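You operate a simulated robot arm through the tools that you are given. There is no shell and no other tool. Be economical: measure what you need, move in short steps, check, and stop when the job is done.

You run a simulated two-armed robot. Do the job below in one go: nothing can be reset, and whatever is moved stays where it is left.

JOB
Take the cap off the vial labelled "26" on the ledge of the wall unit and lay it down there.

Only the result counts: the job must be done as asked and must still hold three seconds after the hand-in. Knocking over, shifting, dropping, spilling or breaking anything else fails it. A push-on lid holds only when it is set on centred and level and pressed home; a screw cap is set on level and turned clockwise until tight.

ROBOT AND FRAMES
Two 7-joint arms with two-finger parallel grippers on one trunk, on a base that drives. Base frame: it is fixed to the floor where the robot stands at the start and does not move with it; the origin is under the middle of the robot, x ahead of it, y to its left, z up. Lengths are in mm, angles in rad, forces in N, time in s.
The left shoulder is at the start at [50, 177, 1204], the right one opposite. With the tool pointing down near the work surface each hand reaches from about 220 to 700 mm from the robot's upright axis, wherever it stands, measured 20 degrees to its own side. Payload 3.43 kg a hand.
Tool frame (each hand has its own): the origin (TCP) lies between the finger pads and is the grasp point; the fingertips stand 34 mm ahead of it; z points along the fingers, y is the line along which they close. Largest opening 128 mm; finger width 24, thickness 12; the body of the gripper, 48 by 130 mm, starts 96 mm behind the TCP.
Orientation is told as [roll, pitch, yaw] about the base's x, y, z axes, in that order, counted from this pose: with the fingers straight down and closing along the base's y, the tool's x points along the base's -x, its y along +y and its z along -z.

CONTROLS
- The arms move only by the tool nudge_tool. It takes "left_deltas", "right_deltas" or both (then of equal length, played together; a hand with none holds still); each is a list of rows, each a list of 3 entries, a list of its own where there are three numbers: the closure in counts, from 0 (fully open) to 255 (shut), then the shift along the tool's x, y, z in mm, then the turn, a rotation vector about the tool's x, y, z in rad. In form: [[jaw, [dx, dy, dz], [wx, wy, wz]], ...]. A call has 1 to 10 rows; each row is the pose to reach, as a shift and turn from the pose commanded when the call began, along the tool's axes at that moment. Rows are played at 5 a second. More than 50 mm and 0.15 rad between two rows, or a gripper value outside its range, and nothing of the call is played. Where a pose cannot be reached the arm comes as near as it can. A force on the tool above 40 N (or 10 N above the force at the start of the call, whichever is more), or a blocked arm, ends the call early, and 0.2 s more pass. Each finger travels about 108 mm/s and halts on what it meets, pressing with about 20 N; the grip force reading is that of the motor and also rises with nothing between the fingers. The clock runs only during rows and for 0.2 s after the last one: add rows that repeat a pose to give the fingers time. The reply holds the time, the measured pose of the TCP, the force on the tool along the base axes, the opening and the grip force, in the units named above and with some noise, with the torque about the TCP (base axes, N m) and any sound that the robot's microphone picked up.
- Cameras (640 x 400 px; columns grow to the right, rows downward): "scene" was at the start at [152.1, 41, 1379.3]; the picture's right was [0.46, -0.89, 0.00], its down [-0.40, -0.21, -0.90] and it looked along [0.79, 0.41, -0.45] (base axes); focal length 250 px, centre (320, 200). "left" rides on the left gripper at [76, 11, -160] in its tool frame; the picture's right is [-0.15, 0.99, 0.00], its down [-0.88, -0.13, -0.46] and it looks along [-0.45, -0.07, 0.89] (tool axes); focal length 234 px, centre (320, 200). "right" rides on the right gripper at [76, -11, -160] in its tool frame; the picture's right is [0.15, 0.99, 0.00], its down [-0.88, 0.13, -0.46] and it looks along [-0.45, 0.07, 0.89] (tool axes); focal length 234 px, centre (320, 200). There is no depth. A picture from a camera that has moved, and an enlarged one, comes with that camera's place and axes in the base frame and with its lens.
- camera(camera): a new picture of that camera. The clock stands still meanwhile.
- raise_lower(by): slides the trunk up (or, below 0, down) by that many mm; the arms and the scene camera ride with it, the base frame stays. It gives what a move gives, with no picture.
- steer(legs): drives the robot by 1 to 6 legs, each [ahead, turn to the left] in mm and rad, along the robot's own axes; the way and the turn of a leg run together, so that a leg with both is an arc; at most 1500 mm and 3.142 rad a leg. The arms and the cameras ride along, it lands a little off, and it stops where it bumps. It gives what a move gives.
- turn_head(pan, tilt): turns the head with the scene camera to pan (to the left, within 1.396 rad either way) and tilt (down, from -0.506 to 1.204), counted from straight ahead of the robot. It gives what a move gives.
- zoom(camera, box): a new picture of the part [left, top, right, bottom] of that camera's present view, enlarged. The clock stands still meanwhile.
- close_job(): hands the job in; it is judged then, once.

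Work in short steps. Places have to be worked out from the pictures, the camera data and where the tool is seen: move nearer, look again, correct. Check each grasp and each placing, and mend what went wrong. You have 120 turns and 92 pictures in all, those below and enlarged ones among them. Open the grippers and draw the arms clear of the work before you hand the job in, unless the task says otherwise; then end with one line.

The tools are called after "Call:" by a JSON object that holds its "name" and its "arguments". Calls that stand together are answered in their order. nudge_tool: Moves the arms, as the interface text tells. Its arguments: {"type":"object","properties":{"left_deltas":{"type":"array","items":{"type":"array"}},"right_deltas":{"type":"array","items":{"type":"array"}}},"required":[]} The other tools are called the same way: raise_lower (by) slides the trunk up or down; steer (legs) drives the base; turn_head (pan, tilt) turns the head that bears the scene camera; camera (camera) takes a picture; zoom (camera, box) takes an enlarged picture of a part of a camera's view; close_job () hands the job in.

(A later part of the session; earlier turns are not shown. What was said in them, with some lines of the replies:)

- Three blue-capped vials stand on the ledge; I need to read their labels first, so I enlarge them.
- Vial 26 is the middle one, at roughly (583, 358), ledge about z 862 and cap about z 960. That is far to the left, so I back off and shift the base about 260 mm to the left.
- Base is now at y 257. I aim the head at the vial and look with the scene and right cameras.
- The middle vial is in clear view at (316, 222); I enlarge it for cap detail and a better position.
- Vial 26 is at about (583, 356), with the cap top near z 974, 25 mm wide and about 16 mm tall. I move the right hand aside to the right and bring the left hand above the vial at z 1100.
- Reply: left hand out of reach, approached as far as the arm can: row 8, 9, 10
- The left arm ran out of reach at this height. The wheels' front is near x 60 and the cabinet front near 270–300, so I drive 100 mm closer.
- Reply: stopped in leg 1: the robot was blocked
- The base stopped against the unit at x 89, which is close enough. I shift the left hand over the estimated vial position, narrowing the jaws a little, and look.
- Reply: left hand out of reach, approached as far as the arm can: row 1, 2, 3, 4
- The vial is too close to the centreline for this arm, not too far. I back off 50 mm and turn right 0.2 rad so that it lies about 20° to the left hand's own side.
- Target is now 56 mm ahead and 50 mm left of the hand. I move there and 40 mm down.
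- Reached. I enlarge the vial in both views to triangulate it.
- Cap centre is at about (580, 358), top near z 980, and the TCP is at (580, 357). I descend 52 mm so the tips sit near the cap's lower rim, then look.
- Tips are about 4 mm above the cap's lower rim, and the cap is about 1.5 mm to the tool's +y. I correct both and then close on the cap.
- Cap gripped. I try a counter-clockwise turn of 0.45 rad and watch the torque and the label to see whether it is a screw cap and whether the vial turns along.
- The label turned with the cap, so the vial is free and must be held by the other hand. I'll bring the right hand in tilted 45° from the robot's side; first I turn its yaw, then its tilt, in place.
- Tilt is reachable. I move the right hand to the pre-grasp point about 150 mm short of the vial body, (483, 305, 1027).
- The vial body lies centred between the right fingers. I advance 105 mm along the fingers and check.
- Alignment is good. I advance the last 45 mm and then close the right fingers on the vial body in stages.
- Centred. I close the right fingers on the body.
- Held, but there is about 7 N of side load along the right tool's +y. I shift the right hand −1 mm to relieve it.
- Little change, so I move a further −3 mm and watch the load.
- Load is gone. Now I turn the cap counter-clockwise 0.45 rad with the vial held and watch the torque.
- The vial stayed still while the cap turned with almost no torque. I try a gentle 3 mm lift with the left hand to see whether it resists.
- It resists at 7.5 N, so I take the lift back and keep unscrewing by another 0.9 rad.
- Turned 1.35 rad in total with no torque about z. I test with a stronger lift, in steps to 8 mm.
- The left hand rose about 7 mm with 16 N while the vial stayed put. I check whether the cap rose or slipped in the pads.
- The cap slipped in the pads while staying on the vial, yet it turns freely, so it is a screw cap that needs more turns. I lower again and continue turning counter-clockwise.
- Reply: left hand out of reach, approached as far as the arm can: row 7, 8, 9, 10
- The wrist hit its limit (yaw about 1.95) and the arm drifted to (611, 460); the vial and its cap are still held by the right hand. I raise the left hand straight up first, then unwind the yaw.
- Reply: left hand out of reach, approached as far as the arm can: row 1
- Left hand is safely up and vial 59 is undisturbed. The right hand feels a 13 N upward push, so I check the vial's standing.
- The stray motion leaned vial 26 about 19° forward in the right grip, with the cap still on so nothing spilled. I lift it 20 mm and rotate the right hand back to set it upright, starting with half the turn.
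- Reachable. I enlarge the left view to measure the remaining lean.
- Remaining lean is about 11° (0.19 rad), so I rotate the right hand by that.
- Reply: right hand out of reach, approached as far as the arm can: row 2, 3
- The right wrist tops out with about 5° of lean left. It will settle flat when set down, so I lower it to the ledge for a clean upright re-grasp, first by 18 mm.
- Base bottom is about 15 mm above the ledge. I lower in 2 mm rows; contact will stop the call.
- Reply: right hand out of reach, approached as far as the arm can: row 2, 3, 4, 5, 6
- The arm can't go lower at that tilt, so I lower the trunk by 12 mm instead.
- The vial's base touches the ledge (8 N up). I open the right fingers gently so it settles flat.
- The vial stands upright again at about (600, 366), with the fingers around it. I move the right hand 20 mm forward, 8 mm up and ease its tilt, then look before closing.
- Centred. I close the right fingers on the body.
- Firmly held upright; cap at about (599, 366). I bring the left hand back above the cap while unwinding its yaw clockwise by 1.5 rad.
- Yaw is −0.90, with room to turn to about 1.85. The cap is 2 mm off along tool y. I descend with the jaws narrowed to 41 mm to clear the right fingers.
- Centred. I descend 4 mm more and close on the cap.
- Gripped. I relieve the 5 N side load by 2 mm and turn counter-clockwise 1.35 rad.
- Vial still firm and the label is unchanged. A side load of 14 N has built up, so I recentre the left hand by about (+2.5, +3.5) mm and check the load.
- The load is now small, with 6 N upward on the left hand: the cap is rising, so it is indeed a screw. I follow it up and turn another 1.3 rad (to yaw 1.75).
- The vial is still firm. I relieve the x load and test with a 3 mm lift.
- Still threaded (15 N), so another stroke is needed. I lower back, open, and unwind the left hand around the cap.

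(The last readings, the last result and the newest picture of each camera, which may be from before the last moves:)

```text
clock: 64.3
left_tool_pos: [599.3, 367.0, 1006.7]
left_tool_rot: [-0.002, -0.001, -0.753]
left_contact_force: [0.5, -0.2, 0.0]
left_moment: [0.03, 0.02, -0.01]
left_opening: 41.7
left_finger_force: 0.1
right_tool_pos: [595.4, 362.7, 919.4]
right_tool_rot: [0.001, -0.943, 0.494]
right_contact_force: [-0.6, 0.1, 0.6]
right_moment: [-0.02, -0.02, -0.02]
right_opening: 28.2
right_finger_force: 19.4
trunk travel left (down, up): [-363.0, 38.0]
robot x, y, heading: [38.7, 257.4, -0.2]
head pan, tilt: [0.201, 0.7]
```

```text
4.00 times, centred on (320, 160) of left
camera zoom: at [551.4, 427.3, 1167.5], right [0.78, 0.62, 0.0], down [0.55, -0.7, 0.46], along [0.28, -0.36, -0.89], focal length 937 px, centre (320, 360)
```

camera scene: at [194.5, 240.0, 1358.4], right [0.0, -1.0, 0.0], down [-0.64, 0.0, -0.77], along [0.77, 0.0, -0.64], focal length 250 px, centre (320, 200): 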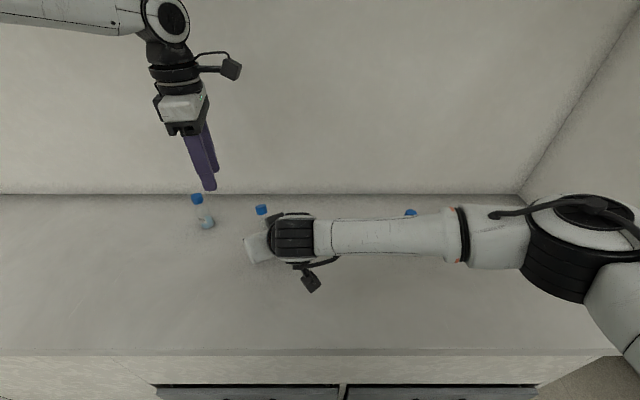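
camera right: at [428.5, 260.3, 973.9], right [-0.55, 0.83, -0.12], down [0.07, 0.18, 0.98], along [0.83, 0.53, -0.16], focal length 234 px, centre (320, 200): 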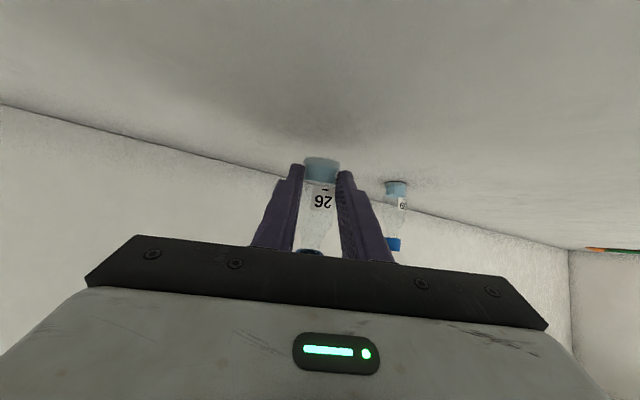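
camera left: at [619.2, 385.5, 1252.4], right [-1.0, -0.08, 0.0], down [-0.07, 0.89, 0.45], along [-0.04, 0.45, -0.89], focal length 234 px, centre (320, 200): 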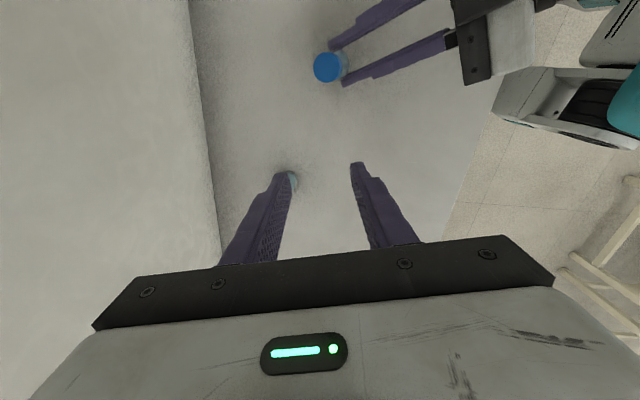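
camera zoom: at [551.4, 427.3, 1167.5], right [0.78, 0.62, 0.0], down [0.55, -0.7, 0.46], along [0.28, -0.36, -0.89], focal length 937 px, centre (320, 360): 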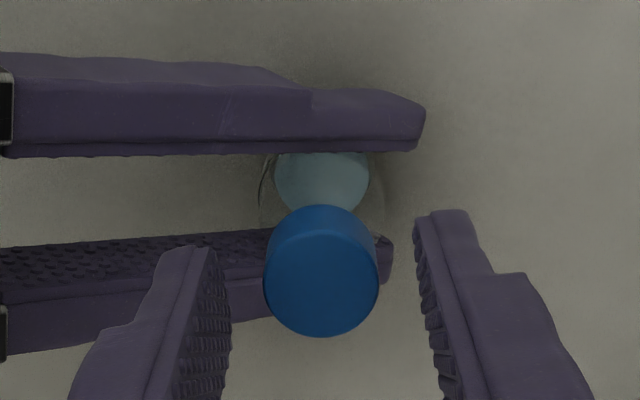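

Cap is centred again at (598.5, 367). I lower 4 mm, close, and start the next counter-clockwise stroke.

Call:
{"name": "nudge_tool", "arguments": {"left_deltas": [[172, [0, 0, 4], [0, 0, 0]], [195, [0, 0, 4], [0, 0, 0]], [220, [0, 0, 4], [0, 0, 0]], [255, [0, 0, 4], [0, 0, 0]], [255, [0, 0, 4], [0, 0, -0.15]], [255, [0, 0, 3.8], [0, 0, -0.3]], [255, [0, 0, 3.7], [0, 0, -0.45]], [255, [0, 0, 3.6], [0, 0, -0.6]], [255, [0, 0, 3.5], [0, 0, -0.75]], [255, [0, 0, 3.4], [0, 0, -0.9]]]}}

```text
clock: 66.5
left_tool_pos: [598.5, 367.0, 1004.4]
left_tool_rot: [-0.001, 0.0, 0.154]
left_contact_force: [0.0, 0.2, -0.9]
left_moment: [0.04, 0.01, 0.01]
left_opening: 20.7
left_finger_force: 20.1
right_tool_pos: [594.2, 362.5, 920.3]
right_tool_rot: [0.001, -0.942, 0.496]
right_contact_force: [0.5, -0.1, 0.1]
right_moment: [0.01, 0.01, 0.01]
right_opening: 28.5
right_finger_force: 19.8
trunk travel left (down, up): [-363.0, 38.0]
robot x, y, heading: [40.1, 261.5, -0.205]
head pan, tilt: [0.201, 0.7]
```

Load is near zero now. I test with a 3 mm lift.

Call:
{"name": "nudge_tool", "arguments": {"left_deltas": [[255, [0, 0, -1.5], [0, 0, 0]], [255, [0, 0, -3], [0, 0, 0]], [255, [0, 0, -3], [0, 0, 0]]]}}

```text
clock: 67.3
left_tool_pos: [599.0, 367.4, 1008.0]
left_tool_rot: [-0.002, -0.001, 0.153]
left_contact_force: [-0.8, -0.5, -0.4]
left_moment: [-0.01, 0.02, 0.01]
left_opening: 20.5
left_finger_force: 19.3
right_tool_pos: [594.8, 364.1, 921.0]
right_tool_rot: [0.0, -0.94, 0.495]
right_contact_force: [0.6, -0.9, -0.4]
right_moment: [0.04, 0.03, 0.01]
right_opening: 28.3
right_finger_force: 20.3
trunk travel left (down, up): [-363.0, 38.0]
robot x, y, heading: [40.6, 253.5, -0.202]
head pan, tilt: [0.201, 0.7]
```

No resistance: the cap is free. I lift it 45 mm straight up and look.

Call:
{"name": "nudge_tool", "arguments": {"left_deltas": [[255, [0, 0, -10], [0, 0, 0]], [255, [0, 0, -25], [0, 0, 0]], [255, [0, 0, -45], [0, 0, 0]], [255, [0, 0, -45], [0, 0, 0]]]}}

Call:
{"name": "camera", "arguments": {"camera": "left"}}

Call:
{"name": "zoom", "arguments": {"camera": "scene", "box": [205, 150, 325, 250]}}

```text
clock: 68.3
left_tool_pos: [599.4, 365.4, 1052.9]
left_tool_rot: [-0.003, 0.002, 0.152]
left_contact_force: [-0.5, -0.7, 0.2]
left_moment: [-0.01, 0.03, 0.02]
left_opening: 20.9
left_finger_force: 20.0
right_tool_pos: [593.4, 365.1, 919.0]
right_tool_rot: [0.002, -0.941, 0.495]
right_contact_force: [0.1, 0.3, 0.0]
right_moment: [-0.02, 0.04, -0.01]
right_opening: 28.3
right_finger_force: 20.0
trunk travel left (down, up): [-363.0, 38.0]
robot x, y, heading: [42.9, 254.7, -0.205]
head pan, tilt: [0.201, 0.7]
```

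```text
25 pictures are left
camera left: at [522.5, 368.0, 1212.2], right [0.0, 1.0, 0.0], down [0.89, 0.0, 0.46], along [0.46, 0.0, -0.89], focal length 234 px, centre (320, 200)
```

left: 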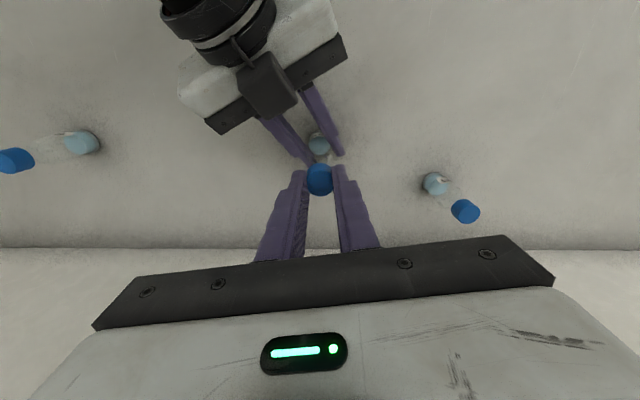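

```text
4.00 times, centred on (265, 200) of scene
camera zoom: at [195.9, 240.5, 1346.2], right [0.0, -1.0, 0.0], down [-0.64, 0.0, -0.76], along [0.76, 0.0, -0.64], focal length 1001 px, centre (540, 200)
```

zoom: 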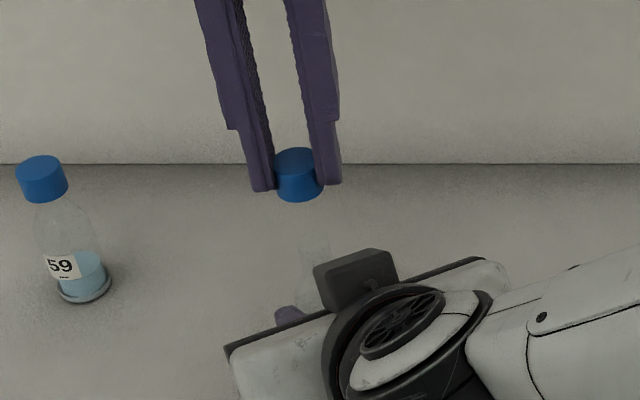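

The cap is off in the left hand. Before releasing the vial I check that its base is still on the ledge.

Call:
{"name": "zoom", "arguments": {"camera": "right", "box": [230, 110, 410, 230]}}

```text
3.33 times, centred on (320, 170) of right
camera zoom: at [447.2, 270.9, 952.6], right [-0.55, 0.83, -0.12], down [0.07, 0.19, 0.98], along [0.83, 0.53, -0.16], focal length 781 px, centre (320, 300)
```

zoom: 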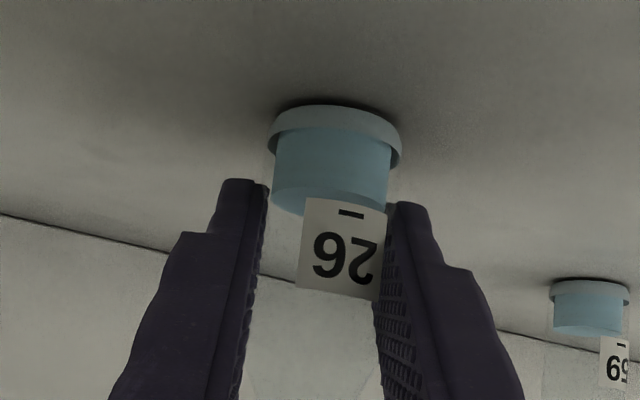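

Base is where it was, flat on the ledge. I open the right hand gently and back it out along its fingers.

Call:
{"name": "nudge_tool", "arguments": {"right_deltas": [[200, [0, 0, 0], [0, 0, 0]], [190, [0, 0, 0], [0, 0, 0]], [175, [0, 0, 0], [0, 0, 0]], [150, [0, 0, 0], [0, 0, 0]], [115, [0, 0, 0], [0, 0, 0]], [115, [0, 0, 0], [0, 0, 0]], [115, [0, 0, -30], [0, 0, 0]], [115, [0, 0, -65], [0, 0, 0]], [115, [0, 0, -100], [0, 0, 0]], [115, [0, 0, -130], [0, 0, 0]]]}}

Call:
{"name": "camera", "arguments": {"camera": "right"}}

Call:
{"name": "camera", "arguments": {"camera": "left"}}

```text
clock: 70.5
left_tool_pos: [598.1, 366.3, 1052.7]
left_tool_rot: [-0.003, 0.0, 0.153]
left_contact_force: [-0.3, 0.6, -0.1]
left_moment: [-0.02, 0.01, 0.04]
left_opening: 20.5
left_finger_force: 20.0
right_tool_pos: [501.4, 311.8, 996.3]
right_tool_rot: [0.002, -0.941, 0.496]
right_contact_force: [0.4, 0.3, 0.1]
right_moment: [0.03, -0.01, -0.02]
right_opening: 70.5
right_finger_force: 0.1
trunk travel left (down, up): [-363.0, 38.0]
robot x, y, heading: [38.9, 255.9, -0.207]
head pan, tilt: [0.201, 0.7]
```

```text
22 pictures are left
camera right: at [355.1, 219.3, 1029.6], right [-0.55, 0.83, -0.12], down [0.07, 0.19, 0.98], along [0.83, 0.53, -0.16], focal length 234 px, centre (320, 200)
```

right: 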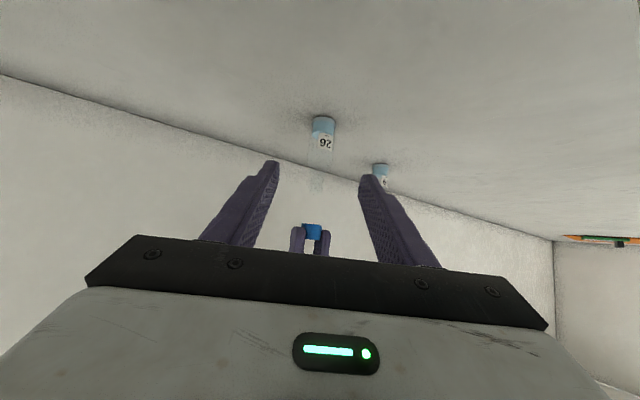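

```text
21 pictures are left
camera left: at [522.2, 367.6, 1212.2], right [0.0, 1.0, 0.0], down [0.89, 0.0, 0.46], along [0.46, 0.0, -0.89], focal length 234 px, centre (320, 200)
```

left: 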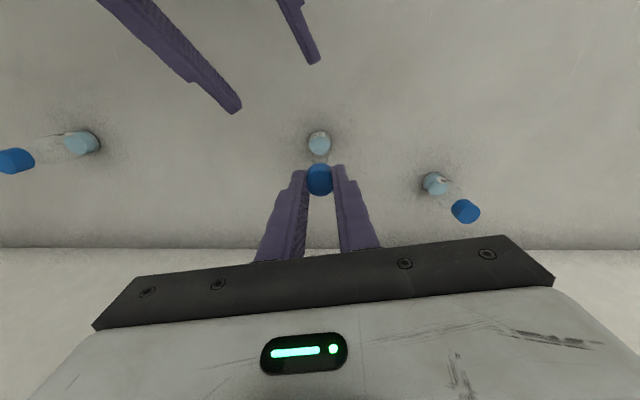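

The open vial stands upright. I move the right hand away, and carry the cap over to a clear spot on the ledge at about (520, 441).

Call:
{"name": "nudge_tool", "arguments": {"right_deltas": [[115, [4, -19, -32], [0, 0, 0]], [115, [8, -38, -65], [0, 0, 0]], [115, [12, -57, -97], [0, 0, 0]], [115, [15, -75, -130], [0, 0, 0]], [115, [19, -94, -162], [0, 0, 0]], [115, [19, -94, -162], [0, 0, 0]], [115, [19, -94, -162], [0, 0, 0]]], "left_deltas": [[255, [0, 0, 0], [0, 0, 0]], [255, [0, 15, 0], [0, 0, 0]], [255, [14, 35, 0], [0, 0, 0]], [255, [30, 52, 0], [0, 0, 0]], [255, [48, 70, 0], [0, 0, 0]], [255, [67.6, 86.3, 0], [0, 0, 0]], [255, [67.6, 86.3, 0], [0, 0, 0]]]}}

Call:
{"name": "camera", "arguments": {"camera": "scene"}}

```text
clock: 72.1
left_tool_pos: [519.9, 440.2, 1051.1]
left_tool_rot: [-0.001, -0.001, 0.152]
left_contact_force: [0.0, -0.1, 0.5]
left_moment: [0.0, 0.04, -0.03]
left_opening: 20.3
left_finger_force: 20.1
right_tool_pos: [427.4, 161.1, 1078.6]
right_tool_rot: [0.003, -0.938, 0.496]
right_contact_force: [1.0, 0.1, 0.1]
right_moment: [-0.01, 0.01, -0.01]
right_opening: 70.3
right_finger_force: 0.1
right hand out of reach, approached as far as the arm can: row 5, 6, 7
trunk travel left (down, up): [-363.0, 38.0]
robot x, y, heading: [42.8, 260.9, -0.202]
head pan, tilt: [0.201, 0.7]
```

```text
20 pictures are left
camera scene: at [195.8, 240.1, 1346.2], right [0.0, -1.0, 0.0], down [-0.64, 0.0, -0.76], along [0.76, 0.0, -0.64], focal length 250 px, centre (320, 200)
```

scene: 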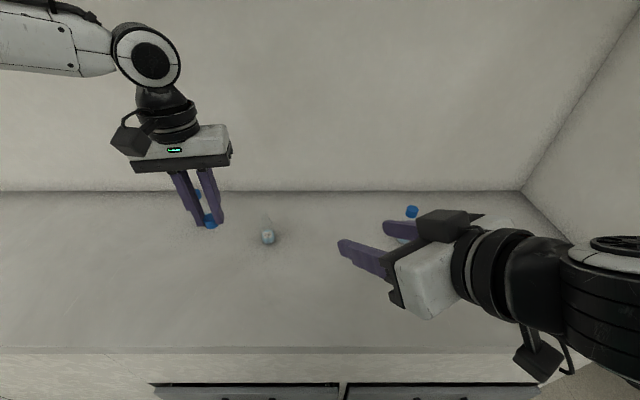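

All clear. I lower the cap to TCP z ≈ 925, then creep down to contact.

Call:
{"name": "nudge_tool", "arguments": {"left_deltas": [[255, [0, 0, 40], [0, 0, 0]], [255, [0, 0, 80], [0, 0, 0]], [255, [0, 0, 110], [0, 0, 0]], [255, [0, 0, 125], [0, 0, 0]], [255, [0, 0, 125], [0, 0, 0]]]}}

Call:
{"name": "zoom", "arguments": {"camera": "scene", "box": [160, 190, 280, 290]}}

```text
clock: 73.3
left_tool_pos: [517.3, 441.2, 925.1]
left_tool_rot: [-0.001, -0.001, 0.152]
left_contact_force: [-0.3, 0.3, -0.4]
left_moment: [-0.02, 0.02, -0.02]
left_opening: 20.6
left_finger_force: 20.8
right_tool_pos: [427.1, 163.0, 1078.3]
right_tool_rot: [0.0, -0.939, 0.495]
right_contact_force: [-0.1, 0.4, -0.5]
right_moment: [0.03, -0.02, 0.0]
right_opening: 70.4
right_finger_force: 0.1
trunk travel left (down, up): [-363.0, 38.0]
robot x, y, heading: [40.6, 254.0, -0.201]
head pan, tilt: [0.201, 0.7]
```

```text
4.00 times, centred on (220, 240) of scene
camera zoom: at [195.7, 240.5, 1346.2], right [0.0, -1.0, 0.0], down [-0.64, 0.0, -0.77], along [0.77, 0.0, -0.64], focal length 1001 px, centre (720, 40)
```

zoom: 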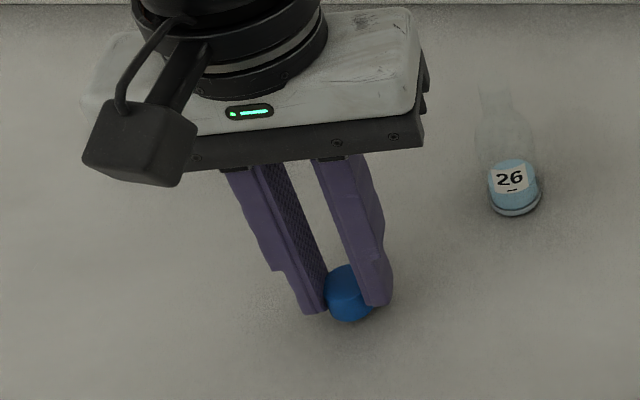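

I creep down in 1.5 mm rows, watching the force.

Call:
{"name": "nudge_tool", "arguments": {"left_deltas": [[255, [0, 0, 1.5], [0, 0, 0]], [255, [0, 0, 3], [0, 0, 0]], [255, [0, 0, 4.5], [0, 0, 0]], [255, [0, 0, 6], [0, 0, 0]]]}}

```text
clock: 74.3
left_tool_pos: [518.3, 442.7, 921.5]
left_tool_rot: [-0.003, 0.0, 0.153]
left_contact_force: [-0.1, 1.0, -0.3]
left_moment: [0.03, 0.01, 0.0]
left_opening: 20.4
left_finger_force: 20.2
right_tool_pos: [427.3, 162.3, 1078.6]
right_tool_rot: [0.001, -0.941, 0.495]
right_contact_force: [-0.5, 0.0, 0.8]
right_moment: [0.03, 0.0, -0.02]
right_opening: 70.3
right_finger_force: 0.1
trunk travel left (down, up): [-363.0, 38.0]
robot x, y, heading: [43.2, 257.5, -0.202]
head pan, tilt: [0.201, 0.7]
```

No contact yet; I continue down.

Call:
{"name": "nudge_tool", "arguments": {"left_deltas": [[255, [0, 0, 1.5], [0, 0, 0]], [255, [0, 0, 3], [0, 0, 0]], [255, [0, 0, 4.5], [0, 0, 0]]]}}

```text
clock: 75.1
left_tool_pos: [518.5, 440.6, 918.8]
left_tool_rot: [-0.002, -0.001, 0.154]
left_contact_force: [-2.7, 1.1, 7.4]
left_moment: [0.09, 0.02, -0.03]
left_opening: 20.7
left_finger_force: 19.7
right_tool_pos: [426.8, 161.7, 1078.2]
right_tool_rot: [0.001, -0.941, 0.495]
right_contact_force: [0.4, -0.2, -0.5]
right_moment: [0.0, -0.03, -0.03]
right_opening: 70.1
right_finger_force: 0.0
trunk travel left (down, up): [-363.0, 38.0]
robot x, y, heading: [39.0, 255.1, -0.197]
head pan, tilt: [0.201, 0.7]
```

Contact with the ledge (7 N). I open slowly, then rise straight up.

Call:
{"name": "nudge_tool", "arguments": {"left_deltas": [[215, [0, 0, -0.5], [0, 0, 0]], [200, [0, 0, -0.5], [0, 0, 0]], [185, [0, 0, -0.5], [0, 0, 0]], [165, [0, 0, -0.5], [0, 0, 0]], [150, [0, 0, -0.5], [0, 0, 0]], [150, [0, 0, -0.5], [0, 0, 0]], [150, [0, 0, -30], [0, 0, 0]], [150, [0, 0, -75], [0, 0, 0]], [150, [0, 0, -120], [0, 0, 0]], [150, [0, 0, -165], [0, 0, 0]]]}}

Call:
{"name": "camera", "arguments": {"camera": "left"}}

Call:
{"name": "camera", "arguments": {"camera": "scene"}}

```text
clock: 77.3
left_tool_pos: [520.9, 443.4, 1081.6]
left_tool_rot: [-0.001, 0.001, 0.151]
left_contact_force: [1.0, -0.2, -1.1]
left_moment: [0.0, -0.02, 0.01]
left_opening: 52.7
left_finger_force: 0.0
right_tool_pos: [427.3, 161.3, 1077.6]
right_tool_rot: [0.001, -0.939, 0.495]
right_contact_force: [-0.8, 0.1, 0.3]
right_moment: [-0.02, -0.06, -0.03]
right_opening: 70.5
right_finger_force: 0.0
trunk travel left (down, up): [-363.0, 38.0]
robot x, y, heading: [41.1, 256.5, -0.206]
head pan, tilt: [0.201, 0.7]
```

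```text
18 pictures are left
camera left: at [444.0, 443.6, 1241.9], right [0.0, 1.0, 0.0], down [0.89, 0.0, 0.46], along [0.46, 0.0, -0.89], focal length 234 px, centre (320, 200)
```

left: 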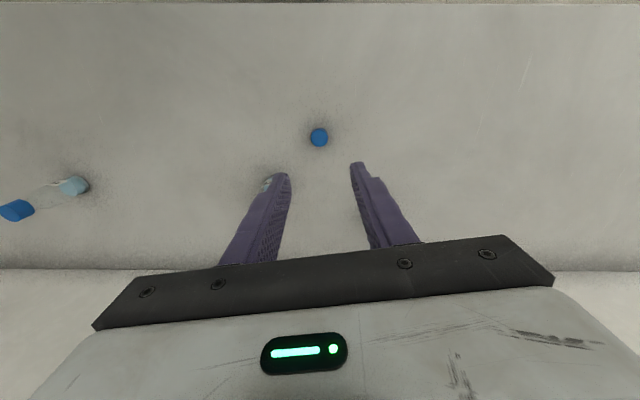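

```text
17 pictures are left
camera scene: at [195.3, 240.2, 1346.2], right [0.0, -1.0, 0.0], down [-0.64, 0.0, -0.77], along [0.77, 0.0, -0.64], focal length 250 px, centre (320, 200)
```

scene: 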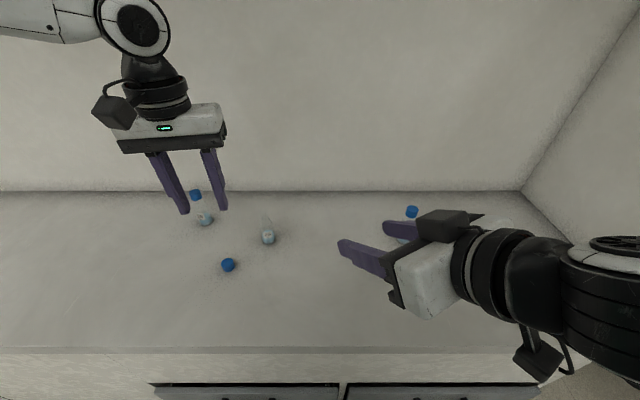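

The cap lies on the ledge and all vials stand. I open both hands fully, draw the arms back a bit, and check once more.

Call:
{"name": "nudge_tool", "arguments": {"left_deltas": [[100, [25, 0, -10], [0, 0, 0]], [50, [60, 10, -20], [0, 0, 0]], [0, [95, 20, -30], [0, 0, 0]], [0, [95, 20, -30], [0, 0, 0]]], "right_deltas": [[100, [0, 0, -20], [0, 0, 0]], [50, [0, 0, -40], [0, 0, 0]], [0, [0, 0, -50], [0, 0, 0]], [0, [0, 0, -50], [0, 0, 0]]]}}

Call:
{"name": "zoom", "arguments": {"camera": "scene", "box": [170, 180, 330, 280]}}

Call:
{"name": "camera", "arguments": {"camera": "scene"}}

```text
clock: 78.3
left_tool_pos: [421.4, 449.2, 1110.8]
left_tool_rot: [-0.001, 0.001, 0.151]
left_contact_force: [0.3, 0.0, 0.7]
left_moment: [0.0, 0.01, -0.01]
left_opening: 128.1
left_finger_force: 0.1
right_tool_pos: [422.8, 149.7, 1117.9]
right_tool_rot: [0.0, -0.94, 0.495]
right_contact_force: [0.6, -0.2, -0.3]
right_moment: [-0.01, 0.0, -0.04]
right_opening: 127.9
right_finger_force: 0.0
right hand out of reach, approached as far as the arm can: row 1, 2, 3, 4
trunk travel left (down, up): [-363.0, 38.0]
robot x, y, heading: [44.3, 258.5, -0.205]
head pan, tilt: [0.201, 0.7]
```

```text
4.00 times, centred on (250, 230) of scene
camera zoom: at [196.4, 240.4, 1346.1], right [0.0, -1.0, 0.0], down [-0.64, 0.0, -0.76], along [0.76, 0.0, -0.64], focal length 1001 px, centre (600, 80)
```

zoom: 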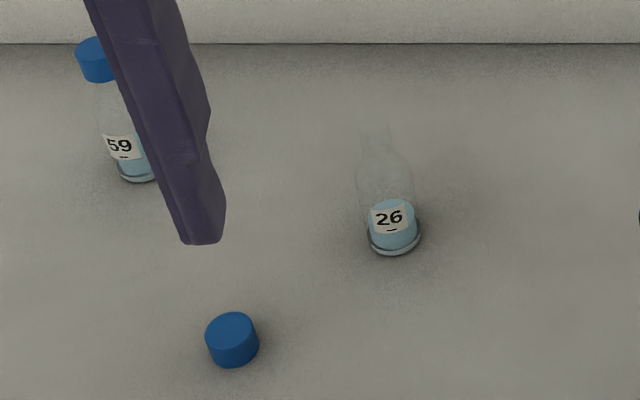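

```text
15 pictures are left
camera scene: at [196.4, 240.4, 1346.1], right [0.0, -1.0, 0.0], down [-0.64, 0.0, -0.76], along [0.76, 0.0, -0.64], focal length 250 px, centre (320, 200)
```

scene: 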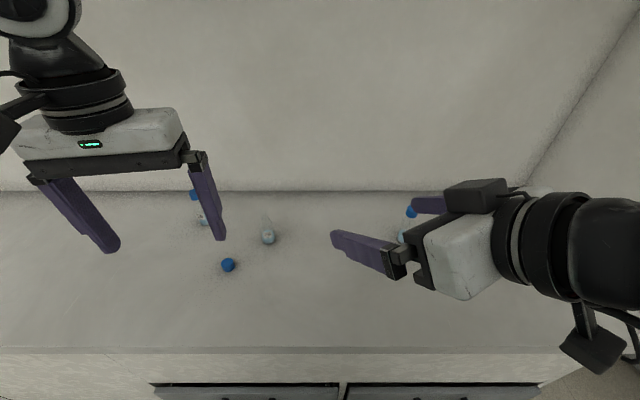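

Vial 26 stands upright and open, its cap rests on the ledge, and vials 59 and 62 are in place. Both hands are open and clear, so I hand in.

Call:
{"name": "close_job", "arguments": {}}

```text
The job is handed in.
```

The cap of vial 26 is off and lying on the ledge at about (518, 441). The vial is standing open about 20 mm from its original spot, and vials 59 and 62 appear undisturbed. While I was unscrewing the cap, the left wrist hit its limit and tilted vial 26 about 19° with the cap still on. I set it upright again, and nothing spilled.
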